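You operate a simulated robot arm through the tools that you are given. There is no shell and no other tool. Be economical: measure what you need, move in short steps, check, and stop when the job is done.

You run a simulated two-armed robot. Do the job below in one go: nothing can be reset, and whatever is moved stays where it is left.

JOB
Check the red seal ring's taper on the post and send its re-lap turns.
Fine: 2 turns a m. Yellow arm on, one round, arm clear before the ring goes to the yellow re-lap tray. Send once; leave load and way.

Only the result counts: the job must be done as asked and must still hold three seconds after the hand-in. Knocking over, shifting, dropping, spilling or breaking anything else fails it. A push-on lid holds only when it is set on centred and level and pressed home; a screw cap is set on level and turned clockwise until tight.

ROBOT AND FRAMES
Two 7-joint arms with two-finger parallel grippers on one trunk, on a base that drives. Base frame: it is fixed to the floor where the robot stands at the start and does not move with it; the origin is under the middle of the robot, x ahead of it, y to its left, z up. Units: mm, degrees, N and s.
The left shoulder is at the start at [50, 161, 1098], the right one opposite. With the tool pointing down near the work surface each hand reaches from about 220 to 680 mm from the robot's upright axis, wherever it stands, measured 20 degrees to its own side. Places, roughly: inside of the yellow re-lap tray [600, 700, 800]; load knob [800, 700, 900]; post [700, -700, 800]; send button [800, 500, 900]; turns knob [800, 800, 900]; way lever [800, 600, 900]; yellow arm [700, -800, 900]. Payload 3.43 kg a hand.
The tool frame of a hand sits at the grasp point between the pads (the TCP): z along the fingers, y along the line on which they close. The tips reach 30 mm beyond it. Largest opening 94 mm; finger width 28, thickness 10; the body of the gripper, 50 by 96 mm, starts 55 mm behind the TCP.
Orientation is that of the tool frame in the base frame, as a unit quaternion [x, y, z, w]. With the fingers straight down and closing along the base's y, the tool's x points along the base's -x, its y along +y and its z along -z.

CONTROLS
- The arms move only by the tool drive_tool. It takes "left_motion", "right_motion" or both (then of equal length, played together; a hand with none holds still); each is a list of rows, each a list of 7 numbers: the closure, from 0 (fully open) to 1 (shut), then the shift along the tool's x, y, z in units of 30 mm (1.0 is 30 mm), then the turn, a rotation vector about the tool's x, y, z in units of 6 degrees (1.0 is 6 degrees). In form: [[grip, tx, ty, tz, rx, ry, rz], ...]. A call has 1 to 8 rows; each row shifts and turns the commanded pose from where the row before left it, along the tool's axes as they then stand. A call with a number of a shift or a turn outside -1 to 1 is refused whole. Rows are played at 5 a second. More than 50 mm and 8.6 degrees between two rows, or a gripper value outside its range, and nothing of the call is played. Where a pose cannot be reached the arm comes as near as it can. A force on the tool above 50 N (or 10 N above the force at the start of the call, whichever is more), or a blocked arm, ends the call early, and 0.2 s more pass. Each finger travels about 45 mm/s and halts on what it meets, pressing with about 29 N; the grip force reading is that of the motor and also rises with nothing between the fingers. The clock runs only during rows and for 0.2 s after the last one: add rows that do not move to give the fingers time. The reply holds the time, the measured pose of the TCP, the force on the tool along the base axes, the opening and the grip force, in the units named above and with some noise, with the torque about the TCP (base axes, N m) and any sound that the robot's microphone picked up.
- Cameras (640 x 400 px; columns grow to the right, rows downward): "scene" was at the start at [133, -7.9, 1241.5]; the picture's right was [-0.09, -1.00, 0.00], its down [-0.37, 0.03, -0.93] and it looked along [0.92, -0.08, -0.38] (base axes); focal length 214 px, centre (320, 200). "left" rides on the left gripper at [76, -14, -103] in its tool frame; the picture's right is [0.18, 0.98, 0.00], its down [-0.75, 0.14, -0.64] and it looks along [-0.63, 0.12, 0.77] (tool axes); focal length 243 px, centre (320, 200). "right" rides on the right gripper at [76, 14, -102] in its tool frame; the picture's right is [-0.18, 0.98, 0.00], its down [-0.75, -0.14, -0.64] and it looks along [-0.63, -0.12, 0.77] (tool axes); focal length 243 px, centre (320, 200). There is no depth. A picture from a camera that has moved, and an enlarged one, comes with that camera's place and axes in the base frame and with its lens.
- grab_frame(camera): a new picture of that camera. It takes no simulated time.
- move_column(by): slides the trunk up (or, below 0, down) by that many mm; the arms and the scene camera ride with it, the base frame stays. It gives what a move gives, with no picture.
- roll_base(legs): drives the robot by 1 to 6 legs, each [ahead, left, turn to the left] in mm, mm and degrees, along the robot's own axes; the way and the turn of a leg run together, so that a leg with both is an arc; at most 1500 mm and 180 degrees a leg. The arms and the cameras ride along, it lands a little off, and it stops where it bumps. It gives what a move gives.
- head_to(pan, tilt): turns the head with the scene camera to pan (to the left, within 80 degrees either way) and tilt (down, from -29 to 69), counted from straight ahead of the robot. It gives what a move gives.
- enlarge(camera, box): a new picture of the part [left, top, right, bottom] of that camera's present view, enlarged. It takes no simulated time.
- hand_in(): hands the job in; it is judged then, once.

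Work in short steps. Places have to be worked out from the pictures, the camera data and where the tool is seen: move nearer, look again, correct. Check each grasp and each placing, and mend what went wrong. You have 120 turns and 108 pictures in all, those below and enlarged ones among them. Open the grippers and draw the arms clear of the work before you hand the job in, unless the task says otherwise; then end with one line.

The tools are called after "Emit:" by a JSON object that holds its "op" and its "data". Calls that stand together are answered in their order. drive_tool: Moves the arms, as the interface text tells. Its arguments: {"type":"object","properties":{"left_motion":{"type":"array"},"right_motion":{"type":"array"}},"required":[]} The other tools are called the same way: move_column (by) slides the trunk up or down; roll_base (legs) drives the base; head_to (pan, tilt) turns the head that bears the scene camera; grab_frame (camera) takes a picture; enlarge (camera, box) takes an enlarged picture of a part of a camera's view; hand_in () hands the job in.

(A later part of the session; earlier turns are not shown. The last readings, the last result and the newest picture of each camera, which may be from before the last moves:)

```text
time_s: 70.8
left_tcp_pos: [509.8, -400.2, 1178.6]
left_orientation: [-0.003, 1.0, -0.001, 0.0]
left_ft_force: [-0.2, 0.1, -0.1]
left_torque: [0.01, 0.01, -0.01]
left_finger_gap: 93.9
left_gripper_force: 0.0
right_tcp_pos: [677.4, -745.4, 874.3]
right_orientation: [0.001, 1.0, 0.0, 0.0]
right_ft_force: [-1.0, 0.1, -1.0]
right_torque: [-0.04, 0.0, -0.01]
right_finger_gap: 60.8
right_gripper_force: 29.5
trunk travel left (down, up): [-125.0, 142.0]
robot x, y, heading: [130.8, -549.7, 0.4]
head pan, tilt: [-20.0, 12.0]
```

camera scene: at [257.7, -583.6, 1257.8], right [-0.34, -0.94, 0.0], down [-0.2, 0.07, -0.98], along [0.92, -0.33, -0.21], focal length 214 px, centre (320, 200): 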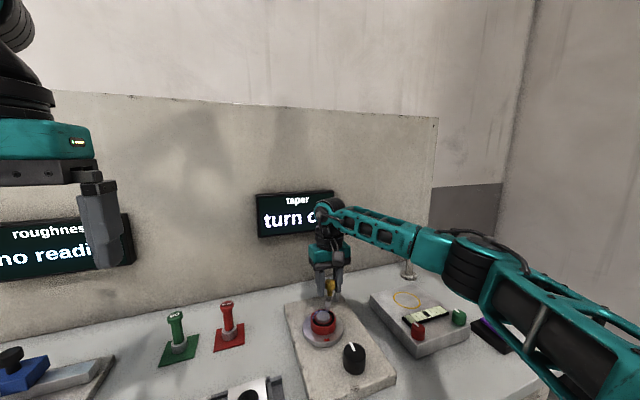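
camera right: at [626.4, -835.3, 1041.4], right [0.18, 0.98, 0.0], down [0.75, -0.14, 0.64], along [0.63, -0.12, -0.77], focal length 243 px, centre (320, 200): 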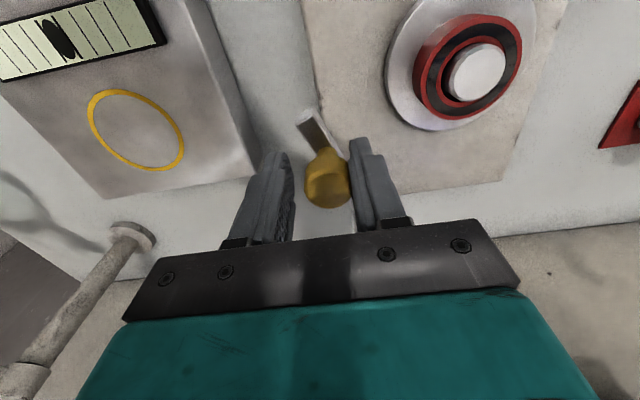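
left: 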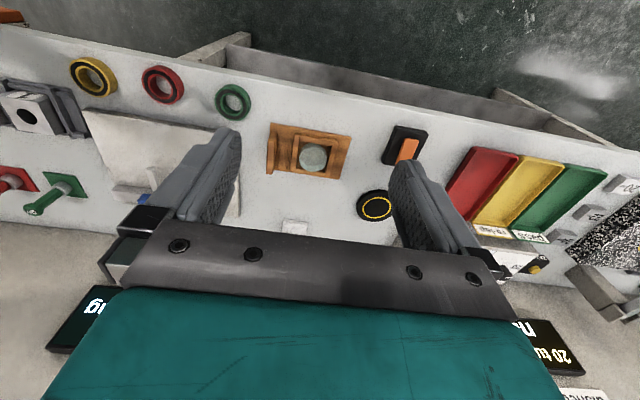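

Gripped at 60.8 mm. Lift off the post and look.

Emit:
{"op": "drive_tool", "data": {"right_motion": [[1, 0, 0, -0.5, 0, 0, 0], [1, 0, 0, -0.8, 0, 0, 0], [1, 0, 0, -1, 0, 0, 0], [1, 0, 0, -1, 0, 0, 0], [1, 0, 0, -1, 0, 0, 0], [1, 0, 0, -1, 0, 0, 0], [1, 0, 0, -0.7, 0, 0, 0], [1, 0, 0, 0, 0, 0, 0]]}}

Emit:
{"op": "drive_tool", "data": {"right_motion": [[1, 0.9, 0.3, 0, 0, 0, 0], [1, 0.9, 0.6, 0, 0, 0, 0], [1, 0.9, 0.6, 0, 0, 0, 0], [1, 0.9, 0.6, 0, 0, 0, 0], [1, 0.9, 0.6, 0, 0, 0, 0], [1, 0, 0, 0, 0, 0, 0]]}}

Emit:
{"op": "grab_frame", "data": {"camera": "right"}}

```text
time_s: 72.7
left_tcp_pos: [511.5, -400.0, 1178.8]
left_orientation: [-0.004, 1.0, -0.001, 0.001]
left_ft_force: [0.7, 0.4, -0.2]
left_torque: [0.0, 0.02, 0.01]
left_finger_gap: 94.1
left_gripper_force: 0.1
right_tcp_pos: [677.1, -744.5, 1059.6]
right_orientation: [0.001, 1.0, 0.0, 0.0]
right_ft_force: [-0.9, -0.6, -0.4]
right_torque: [-0.04, -0.02, -0.01]
right_finger_gap: 60.6
right_gripper_force: 28.7
trunk travel left (down, up): [-125.0, 142.0]
robot x, y, heading: [128.1, -548.4, 0.3]
head pan, tilt: [-20.0, 12.0]
```

```text
time_s: 74.0
left_tcp_pos: [511.8, -401.7, 1179.0]
left_orientation: [-0.003, 1.0, -0.001, 0.001]
left_ft_force: [0.3, -0.1, 0.6]
left_torque: [0.01, 0.0, -0.01]
left_finger_gap: 94.0
left_gripper_force: 0.1
right_tcp_pos: [542.0, -662.3, 1058.4]
right_orientation: [0.0, 1.0, 0.0, 0.0]
right_ft_force: [-0.6, -0.3, -2.1]
right_torque: [-0.02, -0.01, -0.02]
right_finger_gap: 60.3
right_gripper_force: 28.5
trunk travel left (down, up): [-125.0, 142.0]
robot x, y, heading: [128.2, -553.1, 0.3]
head pan, tilt: [-20.0, 12.0]
```

```text
50 pictures are left
camera right: at [465.7, -648.8, 1160.7], right [0.19, 0.98, 0.0], down [0.75, -0.14, 0.64], along [0.63, -0.12, -0.77], focal length 243 px, centre (320, 200)
```

right: 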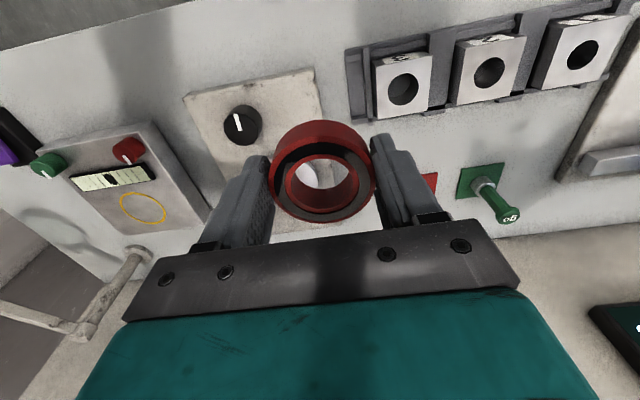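

Ring held. Back off the bench a bit and drive left towards the trays.

Emit:
{"op": "roll_base", "data": {"legs": [[-110, 0, 0], [0, 1150, 0]]}}

Emit:
{"op": "head_to", "data": {"pan": 15, "tilt": 22}}

Emit:
{"op": "grab_frame", "data": {"camera": "scene"}}

```text
time_s: 80.8
left_tcp_pos: [393.9, 764.9, 1178.2]
left_orientation: [-0.004, 1.0, -0.001, 0.0]
left_ft_force: [-0.1, 0.2, 0.6]
left_torque: [0.02, 0.01, 0.01]
left_finger_gap: 94.0
left_gripper_force: 0.0
right_tcp_pos: [425.3, 503.4, 1057.4]
right_orientation: [-0.001, 1.0, 0.0, 0.0]
right_ft_force: [-0.5, -0.5, -0.8]
right_torque: [0.02, 0.0, 0.01]
right_finger_gap: 60.6
right_gripper_force: 28.8
trunk travel left (down, up): [-125.0, 142.0]
robot x, y, heading: [15.9, 615.3, 0.6]
head pan, tilt: [-20.0, 12.0]
```

```text
time_s: 81.8
left_tcp_pos: [392.8, 764.0, 1178.9]
left_orientation: [-0.005, 1.0, -0.001, -0.001]
left_ft_force: [-0.3, 0.0, -0.3]
left_torque: [0.03, -0.02, 0.0]
left_finger_gap: 94.1
left_gripper_force: 0.1
right_tcp_pos: [425.1, 503.0, 1058.2]
right_orientation: [-0.001, 1.0, 0.0, -0.001]
right_ft_force: [-0.4, 0.2, -0.4]
right_torque: [0.0, 0.04, -0.01]
right_finger_gap: 60.8
right_gripper_force: 29.3
trunk travel left (down, up): [-125.0, 142.0]
robot x, y, heading: [14.0, 615.0, 0.2]
head pan, tilt: [15.0, 22.0]
```

```text
49 pictures are left
camera scene: at [142.3, 638.0, 1241.6], right [0.27, -0.96, 0.0], down [-0.36, -0.1, -0.93], along [0.89, 0.25, -0.37], focal length 214 px, centre (320, 200)
```

scene: 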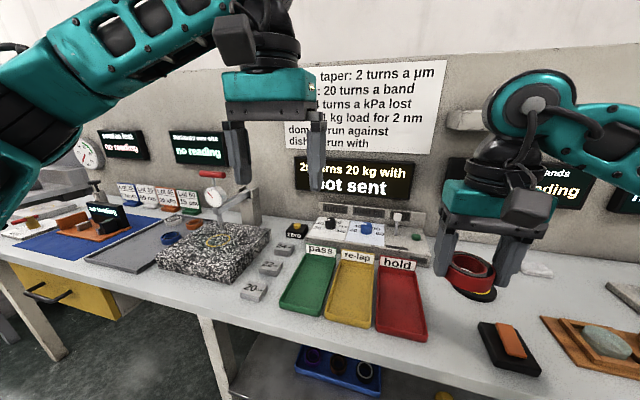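

Display: 20 turns, 20 kg, with — not sent; rule 2 turns/µm × 20 µm = 40 turns. First place the ring: yellow tray ≈[584,668]. Drive left 180 and rotate the right hand 90° so fingers open along the tray's length.

Emit:
{"op": "roll_base", "data": {"legs": [[0, 180, 0]]}}

Emit:
{"op": "drive_tool", "data": {"right_motion": [[1, -0.4, 0, 0, 0, 0, 1], [1, 0, 0, 0, 0, 0, 1], [1, 0, 0, 0, 0, 0, 1], [1, 0, 0, 0, 0, 0, 1], [1, 0, 0, 0, 0, 0, 1], [1, 0, 0, 0, 0, 0, 1], [1, 0, 0, 0, 0, 0, 1], [1, 0, 0, 0, 0, 0, 1]]}}

Emit:
{"op": "drive_tool", "data": {"right_motion": [[1, 0, 0, 0, 0, 0, 1], [1, 0, 0, 0, 0, 0, 1], [1, 0, 0, 0, 0, 0, 1], [1, 0, 0, 0, 0, 0, 1], [1, 0, 0, 0, 0, 0, 1], [1, 0, 0, 0, 0, 0, 1], [1, 0, 0, 0, 0, 0, 1], [1, 0, 0, 0, 0, 0, 0]]}}

Emit:
{"op": "grab_frame", "data": {"camera": "right"}}

Emit:
{"op": "head_to", "data": {"pan": -10, "tilt": 30}}

Emit:
{"op": "grab_frame", "data": {"camera": "scene"}}

```text
time_s: 83.3
left_tcp_pos: [391.6, 942.4, 1178.7]
left_orientation: [-0.004, 1.0, -0.001, 0.0]
left_ft_force: [0.5, 0.4, 0.6]
left_torque: [-0.04, 0.02, 0.02]
left_finger_gap: 94.1
left_gripper_force: 0.1
right_tcp_pos: [423.0, 681.9, 1058.2]
right_orientation: [0.001, 1.0, -0.001, 0.0]
right_ft_force: [1.1, 0.1, -0.8]
right_torque: [-0.03, -0.01, 0.04]
right_finger_gap: 60.4
right_gripper_force: 29.4
trunk travel left (down, up): [-125.0, 142.0]
robot x, y, heading: [12.6, 791.3, -0.0]
head pan, tilt: [15.0, 22.0]
```

```text
time_s: 85.1
left_tcp_pos: [392.4, 941.6, 1177.1]
left_orientation: [-0.003, 1.0, 0.0, -0.001]
left_ft_force: [-0.3, 0.3, -0.6]
left_torque: [0.02, 0.03, 0.03]
left_finger_gap: 93.9
left_gripper_force: 0.0
right_tcp_pos: [436.6, 680.6, 1058.1]
right_orientation: [0.408, 0.913, 0.001, 0.0]
right_ft_force: [0.2, 0.7, -0.7]
right_torque: [0.03, 0.02, 0.03]
right_finger_gap: 60.9
right_gripper_force: 28.8
trunk travel left (down, up): [-125.0, 142.0]
robot x, y, heading: [11.3, 792.2, 0.2]
head pan, tilt: [15.0, 22.0]
```

```text
time_s: 86.9
left_tcp_pos: [391.7, 941.1, 1178.8]
left_orientation: [-0.004, 1.0, -0.002, 0.0]
left_ft_force: [1.0, 0.1, 0.9]
left_torque: [0.01, 0.0, 0.0]
left_finger_gap: 93.9
left_gripper_force: 0.0
right_tcp_pos: [436.2, 681.5, 1057.4]
right_orientation: [0.709, 0.705, -0.001, -0.001]
right_ft_force: [0.8, 0.0, -0.7]
right_torque: [0.03, 0.02, 0.01]
right_finger_gap: 60.4
right_gripper_force: 29.0
trunk travel left (down, up): [-125.0, 142.0]
robot x, y, heading: [11.9, 788.5, 0.4]
head pan, tilt: [15.0, 22.0]
```

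```text
48 pictures are left
camera right: at [450.9, 756.3, 1160.8], right [0.98, -0.19, 0.0], down [-0.14, -0.75, 0.64], along [-0.12, -0.63, -0.77], focal length 243 px, centre (320, 200)
```

right: 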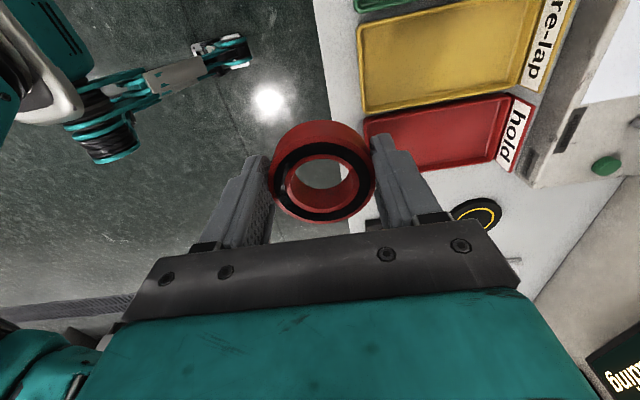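

```text
time_s: 87.8
left_tcp_pos: [391.6, 941.4, 1179.1]
left_orientation: [-0.003, 1.0, -0.001, 0.0]
left_ft_force: [0.8, 0.3, -0.1]
left_torque: [-0.01, -0.01, 0.02]
left_finger_gap: 94.1
left_gripper_force: 0.0
right_tcp_pos: [436.3, 681.1, 1058.2]
right_orientation: [0.707, 0.707, 0.0, 0.0]
right_ft_force: [0.7, -0.3, -0.6]
right_torque: [0.0, -0.02, 0.01]
right_finger_gap: 60.6
right_gripper_force: 29.2
trunk travel left (down, up): [-125.0, 142.0]
robot x, y, heading: [8.9, 792.3, 0.5]
head pan, tilt: [-10.0, 30.0]
```

```text
47 pictures are left
camera scene: at [140.9, 776.6, 1228.8], right [-0.17, -0.99, 0.0], down [-0.49, 0.08, -0.87], along [0.85, -0.15, -0.5], focal length 214 px, centre (320, 200)
```

scene: 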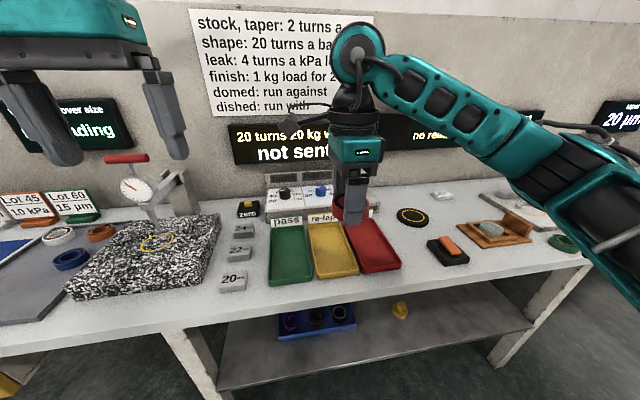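

Poster confirms "stock, taper: 2 turns a µm" → 40. Tray centre ≈[585,664]. Move the ring above it.

Emit:
{"op": "drive_tool", "data": {"right_motion": [[1, -0.095, 0.83, 0, 0, 0, 0], [1, -0.095, 0.83, 0, 0, 0, 0], [1, -0.095, 0.83, 0.8, 0, 0, 0], [1, -0.095, 0.83, 0.8, 0, 0, 0], [1, -0.095, 0.83, 0.8, 0, 0, 0], [1, -0.095, 0.83, 0.8, 0, 0, 0], [1, 0, 0, 0.7, 0, 0, 0], [1, 0, 0, 0, 0, 0, 0]]}}

Emit:
{"op": "grab_frame", "data": {"camera": "right"}}

Emit:
{"op": "enlarge", "data": {"camera": "scene", "box": [240, 130, 440, 290]}}

```text
time_s: 89.6
left_tcp_pos: [392.6, 940.1, 1178.6]
left_orientation: [-0.003, 1.0, -0.001, -0.001]
left_ft_force: [0.4, -0.2, -0.2]
left_torque: [-0.01, -0.04, -0.01]
left_finger_gap: 94.0
left_gripper_force: 0.0
right_tcp_pos: [584.4, 662.5, 939.6]
right_orientation: [0.708, 0.706, 0.0, 0.0]
right_ft_force: [0.2, 0.4, 0.1]
right_torque: [-0.04, 0.0, 0.01]
right_finger_gap: 60.6
right_gripper_force: 29.0
trunk travel left (down, up): [-125.0, 142.0]
robot x, y, heading: [10.6, 790.9, 0.3]
head pan, tilt: [-10.0, 30.0]
```

```text
46 pictures are left
camera right: at [598.9, 737.8, 1043.0], right [0.98, -0.19, 0.0], down [-0.14, -0.75, 0.64], along [-0.12, -0.63, -0.77], focal length 243 px, centre (320, 200)
```

right: 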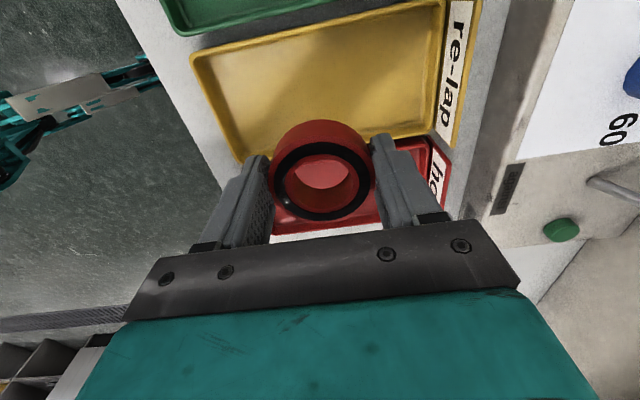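

```text
2.50 times, centred on (340, 210) of scene
camera zoom: at [140.8, 776.5, 1228.8], right [-0.17, -0.99, 0.0], down [-0.49, 0.08, -0.87], along [0.85, -0.15, -0.5], focal length 536 px, centre (270, 175)
```

zoom: 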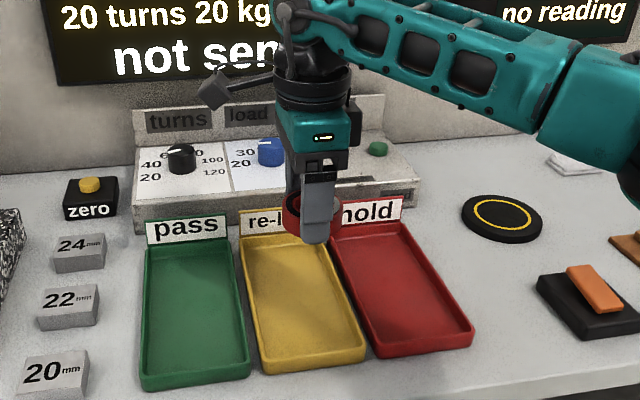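

Tray spans y≈625–717, x≈487–687; centre [587,671]. Shift +8 mm in y and lower.

Emit:
{"op": "drive_tool", "data": {"right_motion": [[1, 0.27, 0, 0.3, 0, 0, 0], [1, 0, 0, 0.8, 0, 0, 0], [1, 0, 0, 0.8, 0, 0, 0], [1, 0, 0, 0.8, 0, 0, 0], [1, 0, 0, 0.3, 0, 0, 0], [1, 0, 0, 0, 0, 0, 0]]}}

Emit:
{"op": "grab_frame", "data": {"camera": "right"}}

```text
time_s: 91.0
left_tcp_pos: [392.2, 942.3, 1178.6]
left_orientation: [-0.003, 1.0, -0.001, 0.0]
left_ft_force: [-0.2, 0.4, 0.3]
left_torque: [0.01, 0.03, 0.04]
left_finger_gap: 94.1
left_gripper_force: 0.1
right_tcp_pos: [585.1, 670.7, 849.0]
right_orientation: [0.707, 0.707, 0.0, -0.001]
right_ft_force: [0.6, -0.1, -0.4]
right_torque: [-0.01, -0.04, 0.03]
right_finger_gap: 60.6
right_gripper_force: 29.0
trunk travel left (down, up): [-125.0, 142.0]
robot x, y, heading: [10.8, 794.8, 0.3]
head pan, tilt: [-10.0, 30.0]
```

```text
44 pictures are left
camera right: at [599.7, 746.2, 952.4], right [0.98, -0.19, 0.0], down [-0.14, -0.75, 0.64], along [-0.12, -0.63, -0.77], focal length 243 px, centre (320, 200)
```

right: 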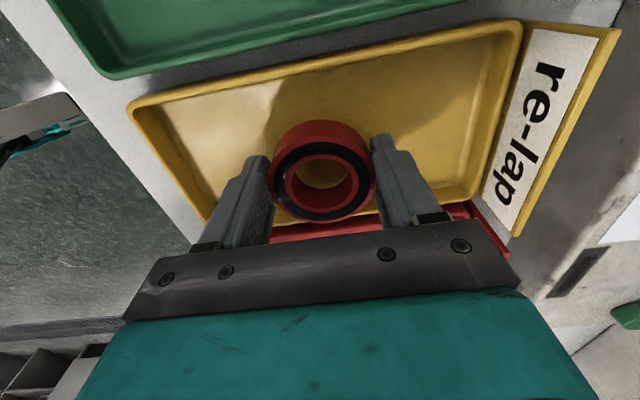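

Ring is over the tray floor with margin. Lower until contact.

Emit:
{"op": "drive_tool", "data": {"right_motion": [[1, 0, 0, 0.15, 0, 0, 0], [1, 0, 0, 0.12, 0, 0, 0], [1, 0, 0, 0.07, 0, 0, 0], [1, 0, 0, 0, 0, 0, 0]]}}

```text
time_s: 92.0
left_tcp_pos: [392.1, 942.1, 1178.9]
left_orientation: [-0.003, 1.0, -0.001, 0.0]
left_ft_force: [0.2, -0.2, -0.4]
left_torque: [0.0, 0.02, -0.01]
left_finger_gap: 94.3
left_gripper_force: 0.1
right_tcp_pos: [584.2, 671.1, 840.5]
right_orientation: [0.707, 0.707, 0.001, 0.0]
right_ft_force: [0.1, 0.0, -1.1]
right_torque: [-0.01, -0.03, -0.02]
right_finger_gap: 60.3
right_gripper_force: 28.4
trunk travel left (down, up): [-125.0, 142.0]
robot x, y, heading: [12.7, 787.3, -0.0]
head pan, tilt: [-10.0, 30.0]
```

Emit:
{"op": "drive_tool", "data": {"right_motion": [[1, 0, 0, 0.06, 0, 0, 0], [1, 0, 0, 0.06, 0, 0, 0], [1, 0, 0, 0, 0, 0, 0]]}}

```text
time_s: 92.8
left_tcp_pos: [393.0, 942.7, 1179.1]
left_orientation: [-0.003, 1.0, 0.0, 0.0]
left_ft_force: [-0.5, 0.0, -0.5]
left_torque: [0.0, -0.02, 0.0]
left_finger_gap: 94.3
left_gripper_force: 0.0
right_tcp_pos: [585.5, 671.2, 836.0]
right_orientation: [0.707, 0.707, 0.0, 0.001]
right_ft_force: [0.5, -0.9, -0.9]
right_torque: [0.04, 0.04, 0.0]
right_finger_gap: 60.5
right_gripper_force: 29.0
trunk travel left (down, up): [-125.0, 142.0]
robot x, y, heading: [12.2, 792.4, 0.8]
head pan, tilt: [-10.0, 30.0]
```

No contact yet; go down a bit more.

Emit:
{"op": "drive_tool", "data": {"right_motion": [[1, 0, 0, 0.06, 0, 0, 0], [1, 0, 0, 0.04, 0, 0, 0], [1, 0, 0, 0, 0, 0, 0]]}}

```text
time_s: 93.6
left_tcp_pos: [390.9, 941.5, 1179.5]
left_orientation: [-0.005, 1.0, 0.0, 0.001]
left_ft_force: [-1.2, 0.1, -0.5]
left_torque: [-0.01, 0.0, 0.04]
left_finger_gap: 94.0
left_gripper_force: 0.0
right_tcp_pos: [584.4, 669.9, 835.8]
right_orientation: [0.708, 0.707, 0.001, 0.002]
right_ft_force: [-0.8, -1.7, 11.8]
right_torque: [-0.27, 0.32, 0.04]
right_finger_gap: 60.5
right_gripper_force: 28.9
trunk travel left (down, up): [-125.0, 142.0]
robot x, y, heading: [8.5, 789.7, 0.2]
head pan, tilt: [-10.0, 30.0]
```

Contact (12 N): seated on the tray floor. Open, lift, and check.

Emit:
{"op": "drive_tool", "data": {"right_motion": [[0.2, 0, 0, 0, 0, 0, 0], [0.2, 0, 0, 0, 0, 0, 0], [0.2, 0, 0, -0.5, 0, 0, 0], [0.2, 0, 0, -1, 0, 0, 0], [0.2, 0, 0, -1, 0, 0, 0], [0.2, 0, 0, -1, 0, 0, 0], [0.2, 0, 0, -1, 0, 0, 0], [0.2, 0, 0, -1, 0, 0, 0]]}}

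Emit:
{"op": "grab_frame", "data": {"camera": "right"}}

```text
time_s: 95.4
left_tcp_pos: [391.7, 943.3, 1178.7]
left_orientation: [-0.003, 1.0, 0.0, 0.0]
left_ft_force: [1.1, -0.4, -0.7]
left_torque: [0.0, -0.02, -0.02]
left_finger_gap: 94.1
left_gripper_force: 0.0
right_tcp_pos: [582.6, 672.9, 1002.8]
right_orientation: [0.707, 0.707, 0.0, 0.0]
right_ft_force: [-0.4, 0.2, 0.7]
right_torque: [-0.01, -0.01, 0.02]
right_finger_gap: 75.0
right_gripper_force: 0.0
trunk travel left (down, up): [-125.0, 142.0]
robot x, y, heading: [7.6, 790.5, 0.2]
head pan, tilt: [-10.0, 30.0]
```

```text
43 pictures are left
camera right: at [598.4, 747.6, 1104.4], right [0.98, -0.19, 0.0], down [-0.14, -0.75, 0.64], along [-0.12, -0.63, -0.77], focal length 243 px, centre (320, 200)
```

right: 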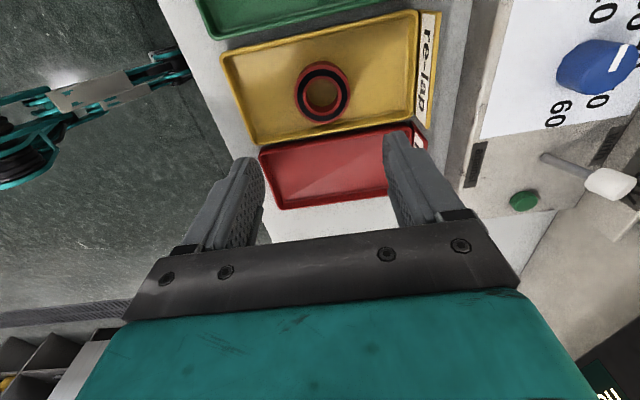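

Ring lies flat in the re-lap tray. Retract/rotate back the right hand, then reposition for the panel.

Emit:
{"op": "drive_tool", "data": {"right_motion": [[0.2, 0, -1, -0.5, 0, 0, 0], [0.2, 0, -1, -0.5, 0, 0, 0], [0.2, 0, -1, -0.5, 0, 0, 0], [0.2, 0, -1, -0.5, 0, 0, 0], [0.2, 0, -1, 0, 0, 0, 0], [0.2, 0, -1, 0, 0, 0, 0], [0.2, 0, 0, 0, 0, 0, -1]]}}

Emit:
{"op": "drive_tool", "data": {"right_motion": [[0.2, 0, 0, 0, 0, 0, -1], [0.2, 0, 0, 0, 0, 0, -1], [0.2, 0, 0, 0, 0, 0, -1], [0.2, 0, 0, 0, 0, 0, -1], [0.2, 0, 0, 0, 0, 0, -1], [0.2, 0, 0, 0, 0, 0, -1], [0.2, 0, 0, 0, 0, 0, -1]]}}

Emit:
{"op": "drive_tool", "data": {"right_motion": [[0.2, 0, 0, 0, 0, 0, -1], [0.2, 0, 0, 0, 0, 0, -1], [0.2, 0, 0, 0, 0, 0, -1], [0.2, 0, 0, 0, 0, 0, -1], [0.2, 0, 0, 0, 0, 0, -1], [0.2, 0, 0, 0, 0, 0, -1], [0.2, 0, 0, 0, 0, 0, -1]]}}

Emit:
{"op": "roll_base", "data": {"legs": [[0, -180, 0], [150, 0, 0]]}}

Emit:
{"op": "head_to", "data": {"pan": 0, "tilt": 25}}

Emit:
{"op": "grab_frame", "data": {"camera": "scene"}}

```text
time_s: 97.0
left_tcp_pos: [393.0, 941.7, 1178.8]
left_orientation: [-0.004, 1.0, -0.001, 0.0]
left_ft_force: [-0.8, 0.2, -0.4]
left_torque: [-0.04, -0.02, 0.02]
left_finger_gap: 94.2
left_gripper_force: 0.2
right_tcp_pos: [404.7, 672.1, 1059.8]
right_orientation: [0.669, 0.743, 0.001, 0.0]
right_ft_force: [0.1, -0.5, -0.1]
right_torque: [-0.02, 0.0, -0.01]
right_finger_gap: 75.0
right_gripper_force: 0.0
trunk travel left (down, up): [-125.0, 142.0]
robot x, y, heading: [7.9, 789.6, 0.5]
head pan, tilt: [-10.0, 30.0]
```

```text
time_s: 98.6
left_tcp_pos: [391.2, 941.8, 1179.9]
left_orientation: [-0.003, 1.0, 0.0, 0.0]
left_ft_force: [0.3, 0.3, 0.6]
left_torque: [-0.01, -0.01, -0.01]
left_finger_gap: 94.1
left_gripper_force: 0.0
right_tcp_pos: [404.7, 671.2, 1060.6]
right_orientation: [0.358, 0.934, 0.0, 0.0]
right_ft_force: [0.3, -0.3, 0.7]
right_torque: [-0.01, 0.01, 0.0]
right_finger_gap: 75.1
right_gripper_force: 0.1
trunk travel left (down, up): [-125.0, 142.0]
robot x, y, heading: [11.7, 790.4, 0.3]
head pan, tilt: [-10.0, 30.0]
```

```text
time_s: 100.2
left_tcp_pos: [392.4, 940.7, 1178.4]
left_orientation: [-0.004, 1.0, -0.002, 0.0]
left_ft_force: [0.0, 0.0, 0.2]
left_torque: [0.0, 0.02, -0.02]
left_finger_gap: 93.9
left_gripper_force: 0.1
right_tcp_pos: [404.3, 671.0, 1059.8]
right_orientation: [-0.001, 1.0, 0.0, 0.0]
right_ft_force: [0.1, 0.5, -0.2]
right_torque: [-0.02, 0.01, 0.0]
right_finger_gap: 75.3
right_gripper_force: 0.0
trunk travel left (down, up): [-125.0, 142.0]
robot x, y, heading: [13.4, 792.4, 0.3]
head pan, tilt: [-10.0, 30.0]
```

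```text
time_s: 102.8
left_tcp_pos: [530.9, 763.0, 1178.2]
left_orientation: [-0.005, 1.0, -0.001, 0.001]
left_ft_force: [-0.1, 0.3, -1.2]
left_torque: [-0.01, 0.02, -0.03]
left_finger_gap: 93.9
left_gripper_force: 0.0
right_tcp_pos: [545.3, 492.3, 1058.0]
right_orientation: [-0.001, 1.0, 0.001, -0.001]
right_ft_force: [0.7, -0.2, 0.3]
right_torque: [0.01, 0.0, -0.02]
right_finger_gap: 75.3
right_gripper_force: 0.1
trunk travel left (down, up): [-125.0, 142.0]
robot x, y, heading: [148.4, 611.6, 0.4]
head pan, tilt: [-10.0, 30.0]
stopped in leg 2: the robot was blocked; the commanded pose is now the measured one
```

```text
time_s: 103.5
left_tcp_pos: [531.0, 763.4, 1178.1]
left_orientation: [-0.006, 1.0, -0.001, -0.001]
left_ft_force: [-0.3, -0.2, -0.2]
left_torque: [0.05, 0.02, 0.0]
left_finger_gap: 94.0
left_gripper_force: 0.0
right_tcp_pos: [544.0, 493.7, 1059.6]
right_orientation: [-0.001, 1.0, 0.0, -0.001]
right_ft_force: [-0.2, -0.6, 0.4]
right_torque: [0.02, -0.01, -0.04]
right_finger_gap: 75.2
right_gripper_force: 0.0
trunk travel left (down, up): [-125.0, 142.0]
robot x, y, heading: [149.4, 610.5, 0.6]
head pan, tilt: [0.0, 25.0]
```

```text
42 pictures are left
camera scene: at [282.3, 613.1, 1236.7], right [0.01, -1.0, 0.0], down [-0.42, 0.0, -0.91], along [0.91, 0.01, -0.42], focal length 214 px, centre (320, 200)
```

scene: 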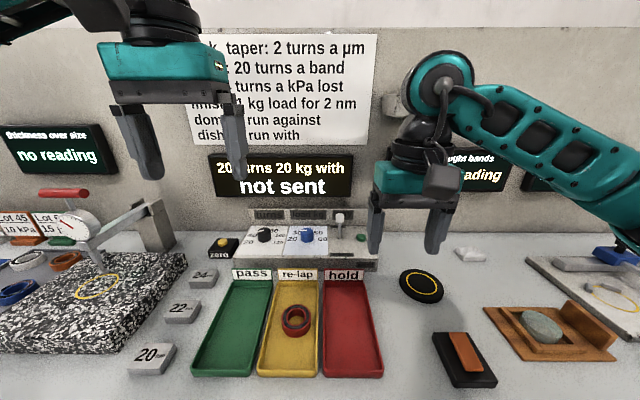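

Robot stands at [149,611] (soft stop at the bench). Turns knob ≈[803,782,880]. Move the left hand above it in stages.

Emit:
{"op": "drive_tool", "data": {"left_motion": [[0, -1, 0.06, 0, 0, 0, 0], [0, -1, 0.06, 0, 0, 0, 0], [0, -1, 0.06, 0, 0, 0, 0], [0, -1, 0.06, 0.5, 0, 0, 0], [0, -1, 0.06, 0.8, 0, 0, 0], [0, -1, 0.06, 0.9, 0, 0, 0], [0, -1, 0.06, 0.9, 0, 0, 0], [0, 0, 0, 0.9, 0, 0, 0]]}}

Emit:
{"op": "grab_frame", "data": {"camera": "left"}}

Emit:
{"op": "enlarge", "data": {"camera": "scene", "box": [190, 140, 390, 280]}}

```text
time_s: 105.3
left_tcp_pos: [742.6, 779.4, 1058.2]
left_orientation: [-0.005, 1.0, 0.0, 0.0]
left_ft_force: [0.0, 0.3, 0.1]
left_torque: [0.0, 0.0, 0.01]
left_finger_gap: 94.3
left_gripper_force: 0.1
right_tcp_pos: [543.3, 493.6, 1058.9]
right_orientation: [-0.001, 1.0, -0.001, 0.0]
right_ft_force: [0.1, -0.6, -0.1]
right_torque: [-0.03, 0.02, -0.02]
right_finger_gap: 75.1
right_gripper_force: 0.2
trunk travel left (down, up): [-125.0, 142.0]
robot x, y, heading: [152.8, 611.0, 0.6]
head pan, tilt: [0.0, 25.0]
```

```text
41 pictures are left
camera left: at [665.7, 763.8, 1161.5], right [-0.19, 0.98, 0.0], down [0.75, 0.15, 0.64], along [0.63, 0.12, -0.77], focal length 243 px, centre (320, 200)
```

left: 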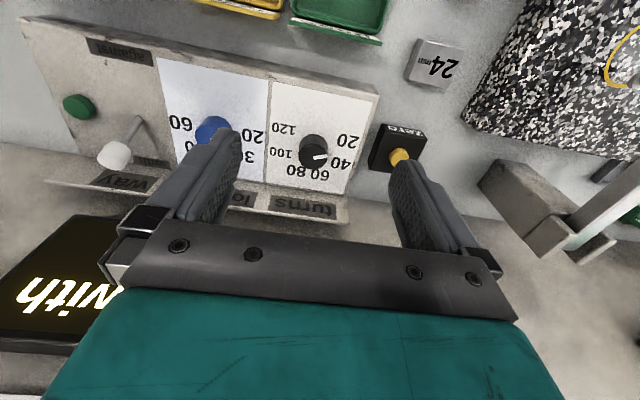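

```text
2.86 times, centred on (290, 210) of scene
camera zoom: at [282.5, 613.4, 1236.7], right [0.01, -1.0, 0.0], down [-0.42, 0.0, -0.91], along [0.91, 0.01, -0.42], focal length 613 px, centre (406, 171)
```

zoom: 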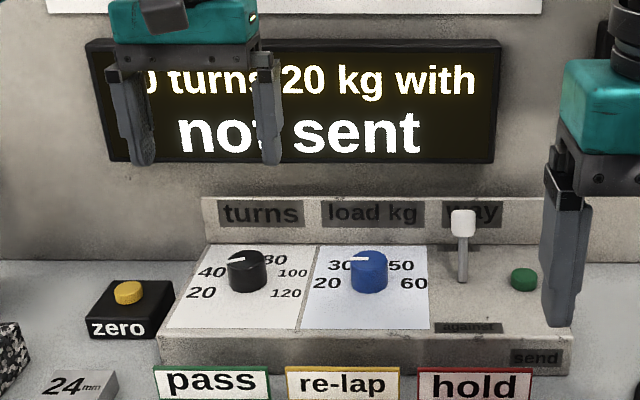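

Zoom at the dial from the left wrist camera.

Emit:
{"op": "enlarge", "data": {"camera": "left", "box": [240, 80, 400, 220]}}

```text
2.86 times, centred on (320, 150) of left
camera zoom: at [665.7, 763.8, 1161.5], right [-0.19, 0.98, 0.0], down [0.75, 0.15, 0.64], along [0.63, 0.12, -0.77], focal length 693 px, centre (320, 343)
```

zoom: 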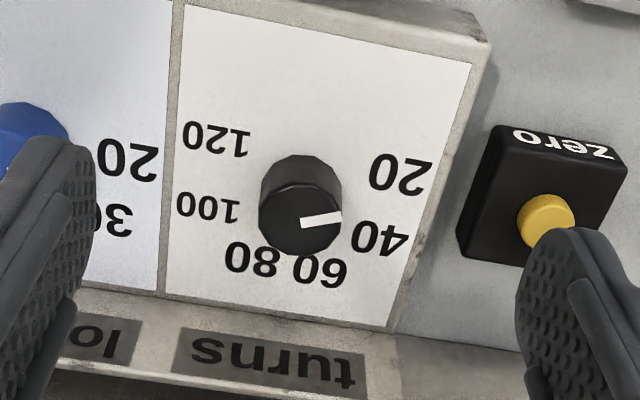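

Index is at 20, labels about 40° apart clockwise; knob top ≈[819,784,890], Ø36. Test reach above the knob.

Emit:
{"op": "drive_tool", "data": {"left_motion": [[0.3, -0.85, 0.05, 0.6, 0, 0, 0], [0.3, -0.85, 0.05, 0.6, 0, 0, 0], [0.3, -0.85, 0.05, 0.6, 0, 0, 0], [0.3, 0, 0, 0, 0, 0, 0]]}}

Emit:
{"op": "grab_frame", "data": {"camera": "left"}}

```text
time_s: 106.3
left_tcp_pos: [785.0, 788.1, 1016.6]
left_orientation: [-0.006, 1.0, 0.0, 0.0]
left_ft_force: [0.1, -0.3, 0.4]
left_torque: [-0.02, 0.01, 0.03]
left_finger_gap: 65.9
left_gripper_force: 0.0
left hand out of reach, approached as far as the arm can: row 2, 3
right_tcp_pos: [544.5, 492.7, 1058.4]
right_orientation: [-0.001, 1.0, 0.0, -0.001]
right_ft_force: [-0.5, 0.6, 0.6]
right_torque: [-0.05, -0.02, 0.0]
right_finger_gap: 75.1
right_gripper_force: 0.1
trunk travel left (down, up): [-125.0, 142.0]
robot x, y, heading: [145.4, 611.3, 0.6]
head pan, tilt: [0.0, 25.0]
```

```text
38 pictures are left
camera left: at [708.9, 772.4, 1119.5], right [-0.19, 0.98, 0.0], down [0.75, 0.15, 0.64], along [0.63, 0.12, -0.77], focal length 243 px, centre (320, 200)
```

left: 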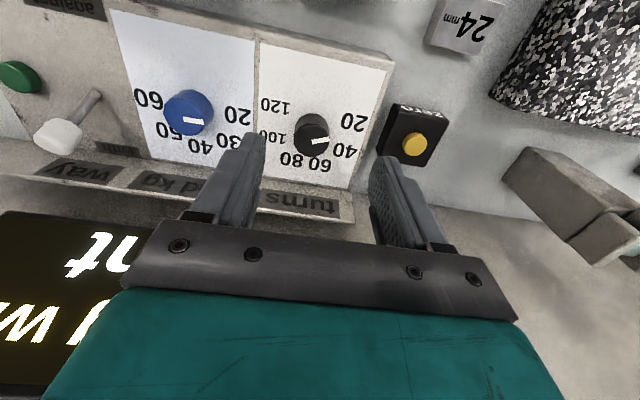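

Straight-down reach ends at x≈785; tilt the left tool 15° forward and approach along its axis.

Emit:
{"op": "drive_tool", "data": {"left_motion": [[0.3, 0, 0, 0, 0, -1, 0], [0.3, 0, 0, 0, 0, -1, 0], [0.3, 0, 0, 0, 0, -0.5, 0], [0.3, 0, -0.13, 0.7, 0, 0, 0], [0.3, 0, 0, 0.9, 0, 0, 0], [0.3, 0, 0, 0.6, 0, 0, 0], [0.3, 0, 0, 0, 0, 0, 0]]}}

Emit:
{"op": "grab_frame", "data": {"camera": "left"}}

Emit:
{"op": "enlarge", "data": {"camera": "scene", "box": [190, 140, 390, 280]}}

```text
time_s: 107.9
left_tcp_pos: [801.1, 782.2, 953.0]
left_orientation: [-0.006, 0.992, 0.0, 0.13]
left_ft_force: [0.5, 0.6, 0.6]
left_torque: [-0.04, 0.02, -0.04]
left_finger_gap: 66.0
left_gripper_force: 0.1
right_tcp_pos: [543.7, 493.3, 1058.4]
right_orientation: [-0.001, 1.0, -0.001, -0.001]
right_ft_force: [-0.3, 0.3, -1.1]
right_torque: [-0.01, -0.01, 0.01]
right_finger_gap: 75.1
right_gripper_force: 0.0
trunk travel left (down, up): [-125.0, 142.0]
robot x, y, heading: [149.0, 613.7, 0.6]
head pan, tilt: [0.0, 25.0]
```

```text
37 pictures are left
camera left: at [701.3, 766.9, 1032.9], right [-0.19, 0.98, -0.05], down [0.56, 0.15, 0.81], along [0.81, 0.13, -0.58], focal length 243 px, centre (320, 200)
```

left: 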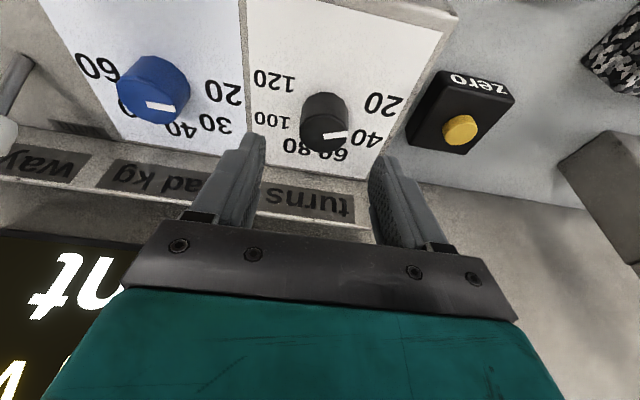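

```text
2.86 times, centred on (290, 210) of scene
camera zoom: at [282.3, 613.1, 1236.8], right [0.01, -1.0, 0.0], down [-0.42, 0.0, -0.91], along [0.91, 0.01, -0.42], focal length 613 px, centre (406, 171)
```

zoom: 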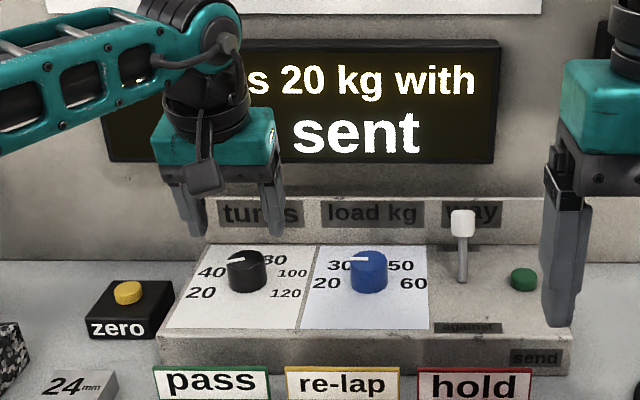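

Knob top at ≈[812,786,892]. Advance along the tool axis to TCP z≈902 with slight correction.

Emit:
{"op": "drive_tool", "data": {"left_motion": [[0.3, 0.15, 0.1, 0.5, 0, 0, 0], [0.3, 0, 0, 0.5, 0, 0, 0], [0.3, 0, 0, 0.4, 0, 0, 0], [0.3, 0, 0, 0.25, 0, 0, 0], [0.3, 0, 0, 0, 0, 0, 0]]}}

Emit:
{"op": "grab_frame", "data": {"camera": "left"}}

Emit:
{"op": "enlarge", "data": {"camera": "scene", "box": [220, 180, 340, 270]}}

```text
time_s: 109.1
left_tcp_pos: [810.5, 785.3, 904.0]
left_orientation: [-0.005, 0.991, 0.001, 0.13]
left_ft_force: [-0.8, 0.1, 0.4]
left_torque: [-0.02, -0.01, 0.0]
left_finger_gap: 65.7
left_gripper_force: 0.0
right_tcp_pos: [543.4, 492.5, 1057.4]
right_orientation: [-0.001, 1.0, 0.0, -0.001]
right_ft_force: [-0.1, -1.0, 0.2]
right_torque: [0.0, 0.0, 0.0]
right_finger_gap: 75.1
right_gripper_force: 0.1
trunk travel left (down, up): [-125.0, 142.0]
robot x, y, heading: [151.7, 612.0, 0.7]
head pan, tilt: [0.0, 25.0]
```

```text
35 pictures are left
camera left: at [710.0, 769.8, 984.6], right [-0.19, 0.98, -0.05], down [0.56, 0.15, 0.81], along [0.81, 0.13, -0.58], focal length 243 px, centre (320, 200)
```

left: 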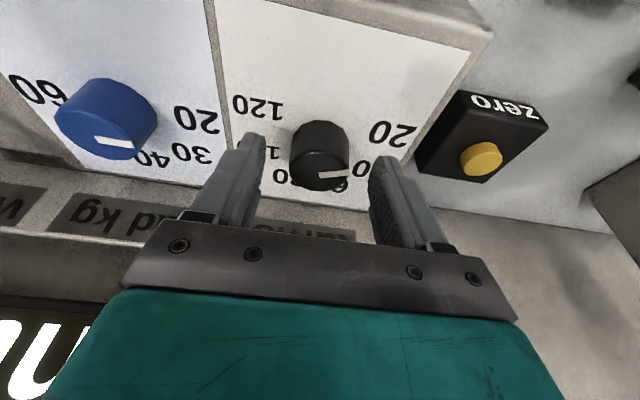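

```text
4.44 times, centred on (280, 225) of scene
camera zoom: at [282.3, 613.1, 1236.7], right [0.01, -1.0, 0.0], down [-0.42, 0.0, -0.91], along [0.91, 0.01, -0.42], focal length 953 px, centre (498, 89)
```

zoom: 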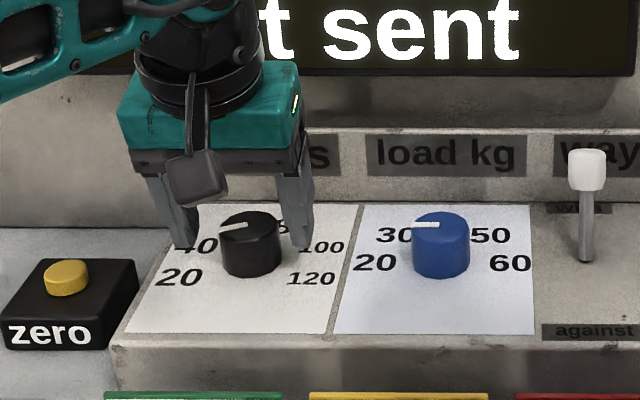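

Fingers straddle the knob (knob z≈862–895, tips at ≈875). Close on it.

Emit:
{"op": "drive_tool", "data": {"left_motion": [[0.7, 0, 0, 0, 0, 0, 0], [0.9, 0, 0, 0, 0, 0, 0], [0.9, 0, 0, 0, 0, 0, 0], [0.9, 0, 0, 0, 0, 0, 0]]}}

Emit:
{"op": "drive_tool", "data": {"left_motion": [[0.9, 0, 0, 0, 0, 0, 1], [0.9, 0, 0, 0, 0, 0, 1], [0.9, 0, 0, 0, 0, 0, 1], [0.9, 0, 0, 0, 0, 0, 1], [0.9, 0, 0, 0, 0, 0, 0]]}}

Emit:
{"op": "head_to", "data": {"pan": 15, "tilt": 20}}

Emit:
{"op": "grab_frame", "data": {"camera": "scene"}}

Emit:
{"op": "grab_frame", "data": {"camera": "left"}}

```text
time_s: 110.1
left_tcp_pos: [810.1, 786.1, 903.9]
left_orientation: [-0.006, 0.992, 0.0, 0.129]
left_ft_force: [-0.2, 3.8, 0.3]
left_torque: [0.15, 0.03, 0.08]
left_finger_gap: 38.9
left_gripper_force: 45.4
right_tcp_pos: [543.0, 493.2, 1058.8]
right_orientation: [0.0, 1.0, 0.0, -0.001]
right_ft_force: [-0.2, -0.6, 0.6]
right_torque: [0.0, -0.03, 0.01]
right_finger_gap: 75.0
right_gripper_force: 0.1
trunk travel left (down, up): [-125.0, 142.0]
robot x, y, heading: [150.6, 609.6, 0.4]
head pan, tilt: [0.0, 25.0]
```

```text
time_s: 111.3
left_tcp_pos: [812.1, 789.3, 903.2]
left_orientation: [0.174, 0.976, 0.025, 0.129]
left_ft_force: [5.5, 16.4, 2.1]
left_torque: [0.05, -0.4, 0.3]
left_finger_gap: 39.2
left_gripper_force: 44.9
left hand out of reach, approached as far as the arm can: row 4
right_tcp_pos: [543.8, 494.3, 1059.4]
right_orientation: [-0.001, 1.0, -0.001, -0.001]
right_ft_force: [1.1, 0.2, 0.1]
right_torque: [0.0, 0.03, 0.0]
right_finger_gap: 74.8
right_gripper_force: 0.1
trunk travel left (down, up): [-125.0, 142.0]
robot x, y, heading: [147.5, 612.5, 0.6]
head pan, tilt: [0.0, 25.0]
```

```text
time_s: 112.1
left_tcp_pos: [810.7, 789.5, 904.1]
left_orientation: [0.175, 0.976, 0.025, 0.128]
left_ft_force: [7.9, 18.2, 3.9]
left_torque: [0.29, -0.1, 0.3]
left_finger_gap: 39.2
left_gripper_force: 45.3
right_tcp_pos: [544.0, 494.0, 1058.5]
right_orientation: [-0.001, 1.0, -0.001, -0.001]
right_ft_force: [0.5, 0.8, -0.6]
right_torque: [0.01, -0.04, 0.01]
right_finger_gap: 75.1
right_gripper_force: 0.2
trunk travel left (down, up): [-125.0, 142.0]
robot x, y, heading: [150.0, 608.6, 0.5]
head pan, tilt: [15.0, 20.0]
```

```text
33 pictures are left
camera scene: at [280.2, 638.8, 1244.8], right [0.27, -0.96, 0.0], down [-0.33, -0.09, -0.94], along [0.91, 0.25, -0.34], focal length 214 px, centre (320, 200)
```

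scene: 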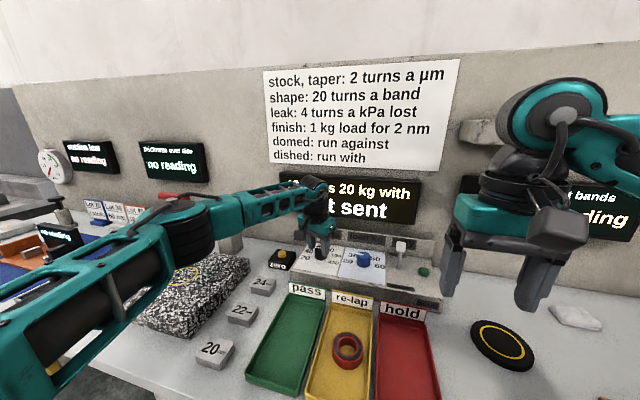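

```text
32 pictures are left
camera left: at [710.6, 801.4, 983.5], right [0.16, 0.99, 0.05], down [0.56, -0.13, 0.82], along [0.81, -0.1, -0.58], focal length 243 px, centre (320, 200)
```

left: 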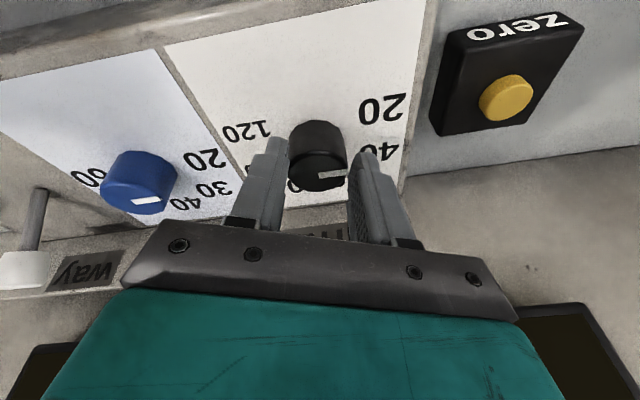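

Turned about 21° before the wrist limit. Regrip: open, rotate back 24°, close, then turn the rest.

Emit:
{"op": "drive_tool", "data": {"left_motion": [[0.3, 0, 0, 0, 0, 0, 0], [0.3, 0, 0, 0, 0, 0, 0], [0.3, 0, 0, 0, 0, 0, -1], [0.3, 0, 0, 0, 0, 0, -1], [0.3, 0, 0, 0, 0, 0, -1], [0.3, 0, 0, 0, 0, 0, -1], [0.3, 0, 0, 0, 0, 0, 0]]}}

Emit:
{"op": "grab_frame", "data": {"camera": "left"}}

```text
time_s: 113.7
left_tcp_pos: [809.1, 786.4, 903.2]
left_orientation: [-0.031, 0.991, -0.004, 0.129]
left_ft_force: [0.3, -0.1, -0.2]
left_torque: [0.05, -0.02, 0.03]
left_finger_gap: 66.1
left_gripper_force: 0.0
right_tcp_pos: [543.5, 493.6, 1057.9]
right_orientation: [-0.001, 1.0, 0.0, -0.001]
right_ft_force: [0.5, -0.3, 0.4]
right_torque: [0.01, -0.03, -0.02]
right_finger_gap: 75.3
right_gripper_force: 0.0
trunk travel left (down, up): [-125.0, 142.0]
robot x, y, heading: [150.1, 612.0, 0.3]
head pan, tilt: [15.0, 20.0]
```

```text
31 pictures are left
camera left: at [710.4, 765.9, 983.6], right [-0.24, 0.97, -0.06], down [0.55, 0.19, 0.81], along [0.8, 0.16, -0.58], focal length 243 px, centre (320, 200)
```

left: 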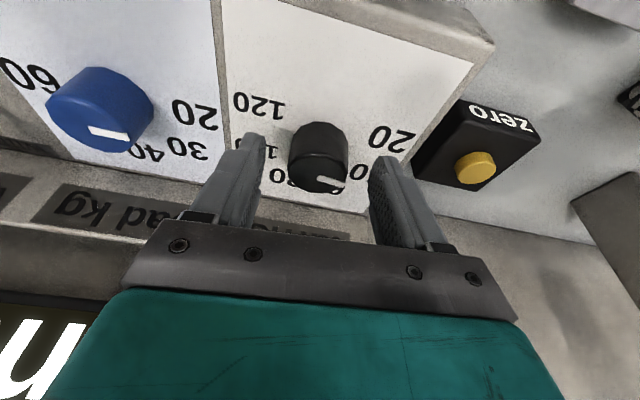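

Index moved about half-way. Regrip and turn ~20° more, then withdraw and read the display.

Emit:
{"op": "drive_tool", "data": {"left_motion": [[0.9, 0, 0, 0, 0, 0, 0], [0.9, 0, 0, 0, 0, 0, 0], [0.9, 0, 0, 0, 0, 0, 0], [0.9, 0, 0, 0, 0, 0, 0], [0.9, 0, 0, 0, 0, 0, 1], [0.9, 0, 0, 0, 0, 0, 1], [0.9, 0, 0, 0, 0, 0, 1], [0.9, 0, 0, 0, 0, 0, 0.3]]}}

Emit:
{"op": "drive_tool", "data": {"left_motion": [[0.3, 0, 0, 0, 0, 0, 0], [0.3, 0, 0, 0, 0, 0, 0], [0.3, 0, 0, -0.7, 0, 0, 0], [0.3, 0, 0, -1, 0, 0, 0], [0.3, 0, 0, -1, 0, 0, -1], [0.3, 0, 0, -1, 0, 0, -1], [0.3, 0, 0, -1, 0, 0, -1], [0.3, 0.8, 0, 0, 0, 0, 0]]}}

Emit:
{"op": "grab_frame", "data": {"camera": "scene"}}

Emit:
{"op": "enlarge", "data": {"camera": "left", "box": [240, 80, 400, 220]}}

```text
time_s: 115.5
left_tcp_pos: [810.5, 788.5, 903.4]
left_orientation: [0.138, 0.982, 0.02, 0.129]
left_ft_force: [-0.2, 9.9, -1.7]
left_torque: [-0.64, -0.08, 0.19]
left_finger_gap: 39.2
left_gripper_force: 44.6
right_tcp_pos: [544.3, 493.6, 1059.5]
right_orientation: [-0.002, 1.0, -0.001, -0.001]
right_ft_force: [-0.1, 0.0, 0.5]
right_torque: [0.02, -0.01, 0.0]
right_finger_gap: 75.4
right_gripper_force: 0.0
trunk travel left (down, up): [-125.0, 142.0]
robot x, y, heading: [152.0, 613.0, 0.6]
head pan, tilt: [15.0, 20.0]
```

```text
time_s: 117.3
left_tcp_pos: [749.3, 785.6, 1032.9]
left_orientation: [-0.017, 0.991, -0.001, 0.13]
left_ft_force: [0.5, 0.7, 0.8]
left_torque: [0.0, -0.01, 0.0]
left_finger_gap: 66.1
left_gripper_force: 0.1
right_tcp_pos: [542.7, 493.4, 1058.1]
right_orientation: [-0.001, 1.0, -0.001, -0.001]
right_ft_force: [0.0, -0.4, -0.5]
right_torque: [0.0, 0.0, 0.0]
right_finger_gap: 75.2
right_gripper_force: 0.1
trunk travel left (down, up): [-125.0, 142.0]
robot x, y, heading: [149.4, 609.3, 0.4]
head pan, tilt: [15.0, 20.0]
```

```text
30 pictures are left
camera scene: at [279.8, 637.4, 1244.8], right [0.27, -0.96, 0.0], down [-0.33, -0.09, -0.94], along [0.91, 0.25, -0.34], focal length 214 px, centre (320, 200)
```

scene: 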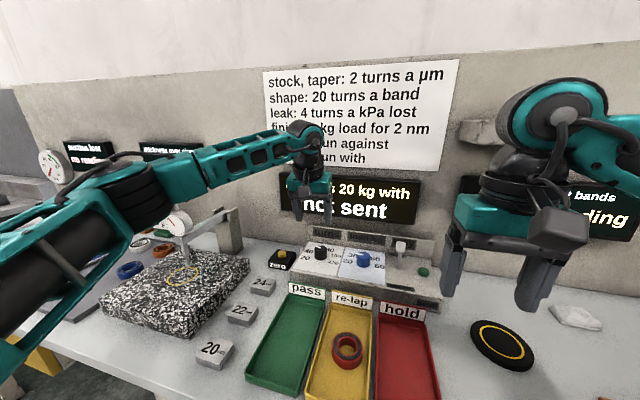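

```text
2.86 times, centred on (320, 150) of left
camera zoom: at [650.8, 768.2, 1112.2], right [-0.21, 0.98, -0.05], down [0.56, 0.17, 0.81], along [0.8, 0.14, -0.58], focal length 693 px, centre (320, 343)
```

zoom: 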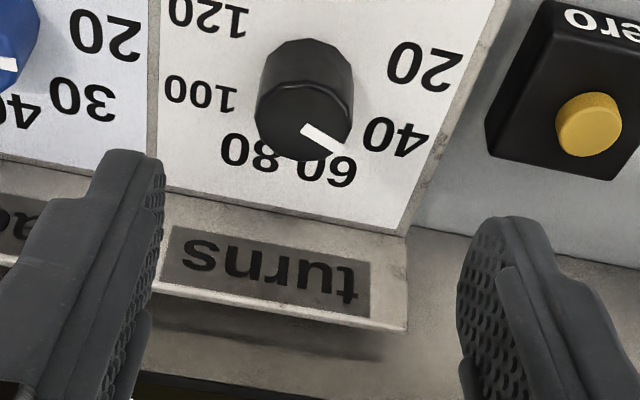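

Move the left hand aside to read the display.

Emit:
{"op": "drive_tool", "data": {"left_motion": [[0.3, 0.9, 0.8, 0, 0, 0, 0], [0.3, 0.9, 0.8, 0, 0, 0, 0], [0.3, 0.9, 0.8, 0, 0, 0, 0], [0.3, 0.9, 0.8, 0, 0, 0, 0]]}}

Emit:
{"op": "enlarge", "data": {"camera": "scene", "box": [240, 150, 460, 290]}}

```text
time_s: 118.3
left_tcp_pos: [643.1, 880.4, 1005.1]
left_orientation: [-0.016, 0.991, -0.001, 0.131]
left_ft_force: [0.3, 0.3, 0.4]
left_torque: [-0.01, 0.02, 0.01]
left_finger_gap: 65.8
left_gripper_force: 0.1
right_tcp_pos: [544.6, 493.6, 1059.2]
right_orientation: [-0.001, 1.0, 0.0, -0.001]
right_ft_force: [0.2, 0.1, 0.0]
right_torque: [0.0, -0.05, 0.02]
right_finger_gap: 75.4
right_gripper_force: 0.1
trunk travel left (down, up): [-125.0, 142.0]
robot x, y, heading: [153.0, 614.1, 0.4]
head pan, tilt: [15.0, 20.0]
```

```text
2.86 times, centred on (350, 220) of scene
camera zoom: at [279.7, 637.5, 1244.9], right [0.27, -0.96, 0.0], down [-0.33, -0.09, -0.94], along [0.91, 0.25, -0.34], focal length 613 px, centre (234, 143)
```

zoom: 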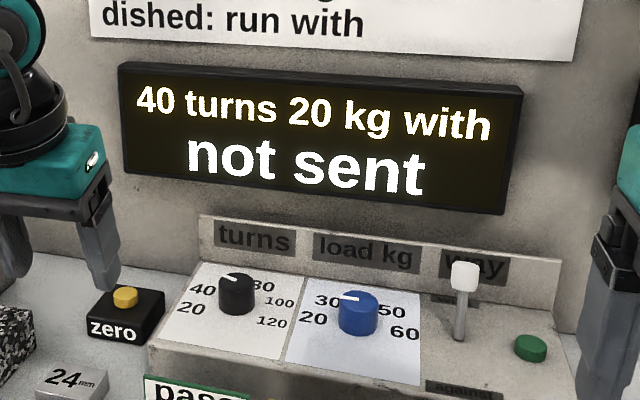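

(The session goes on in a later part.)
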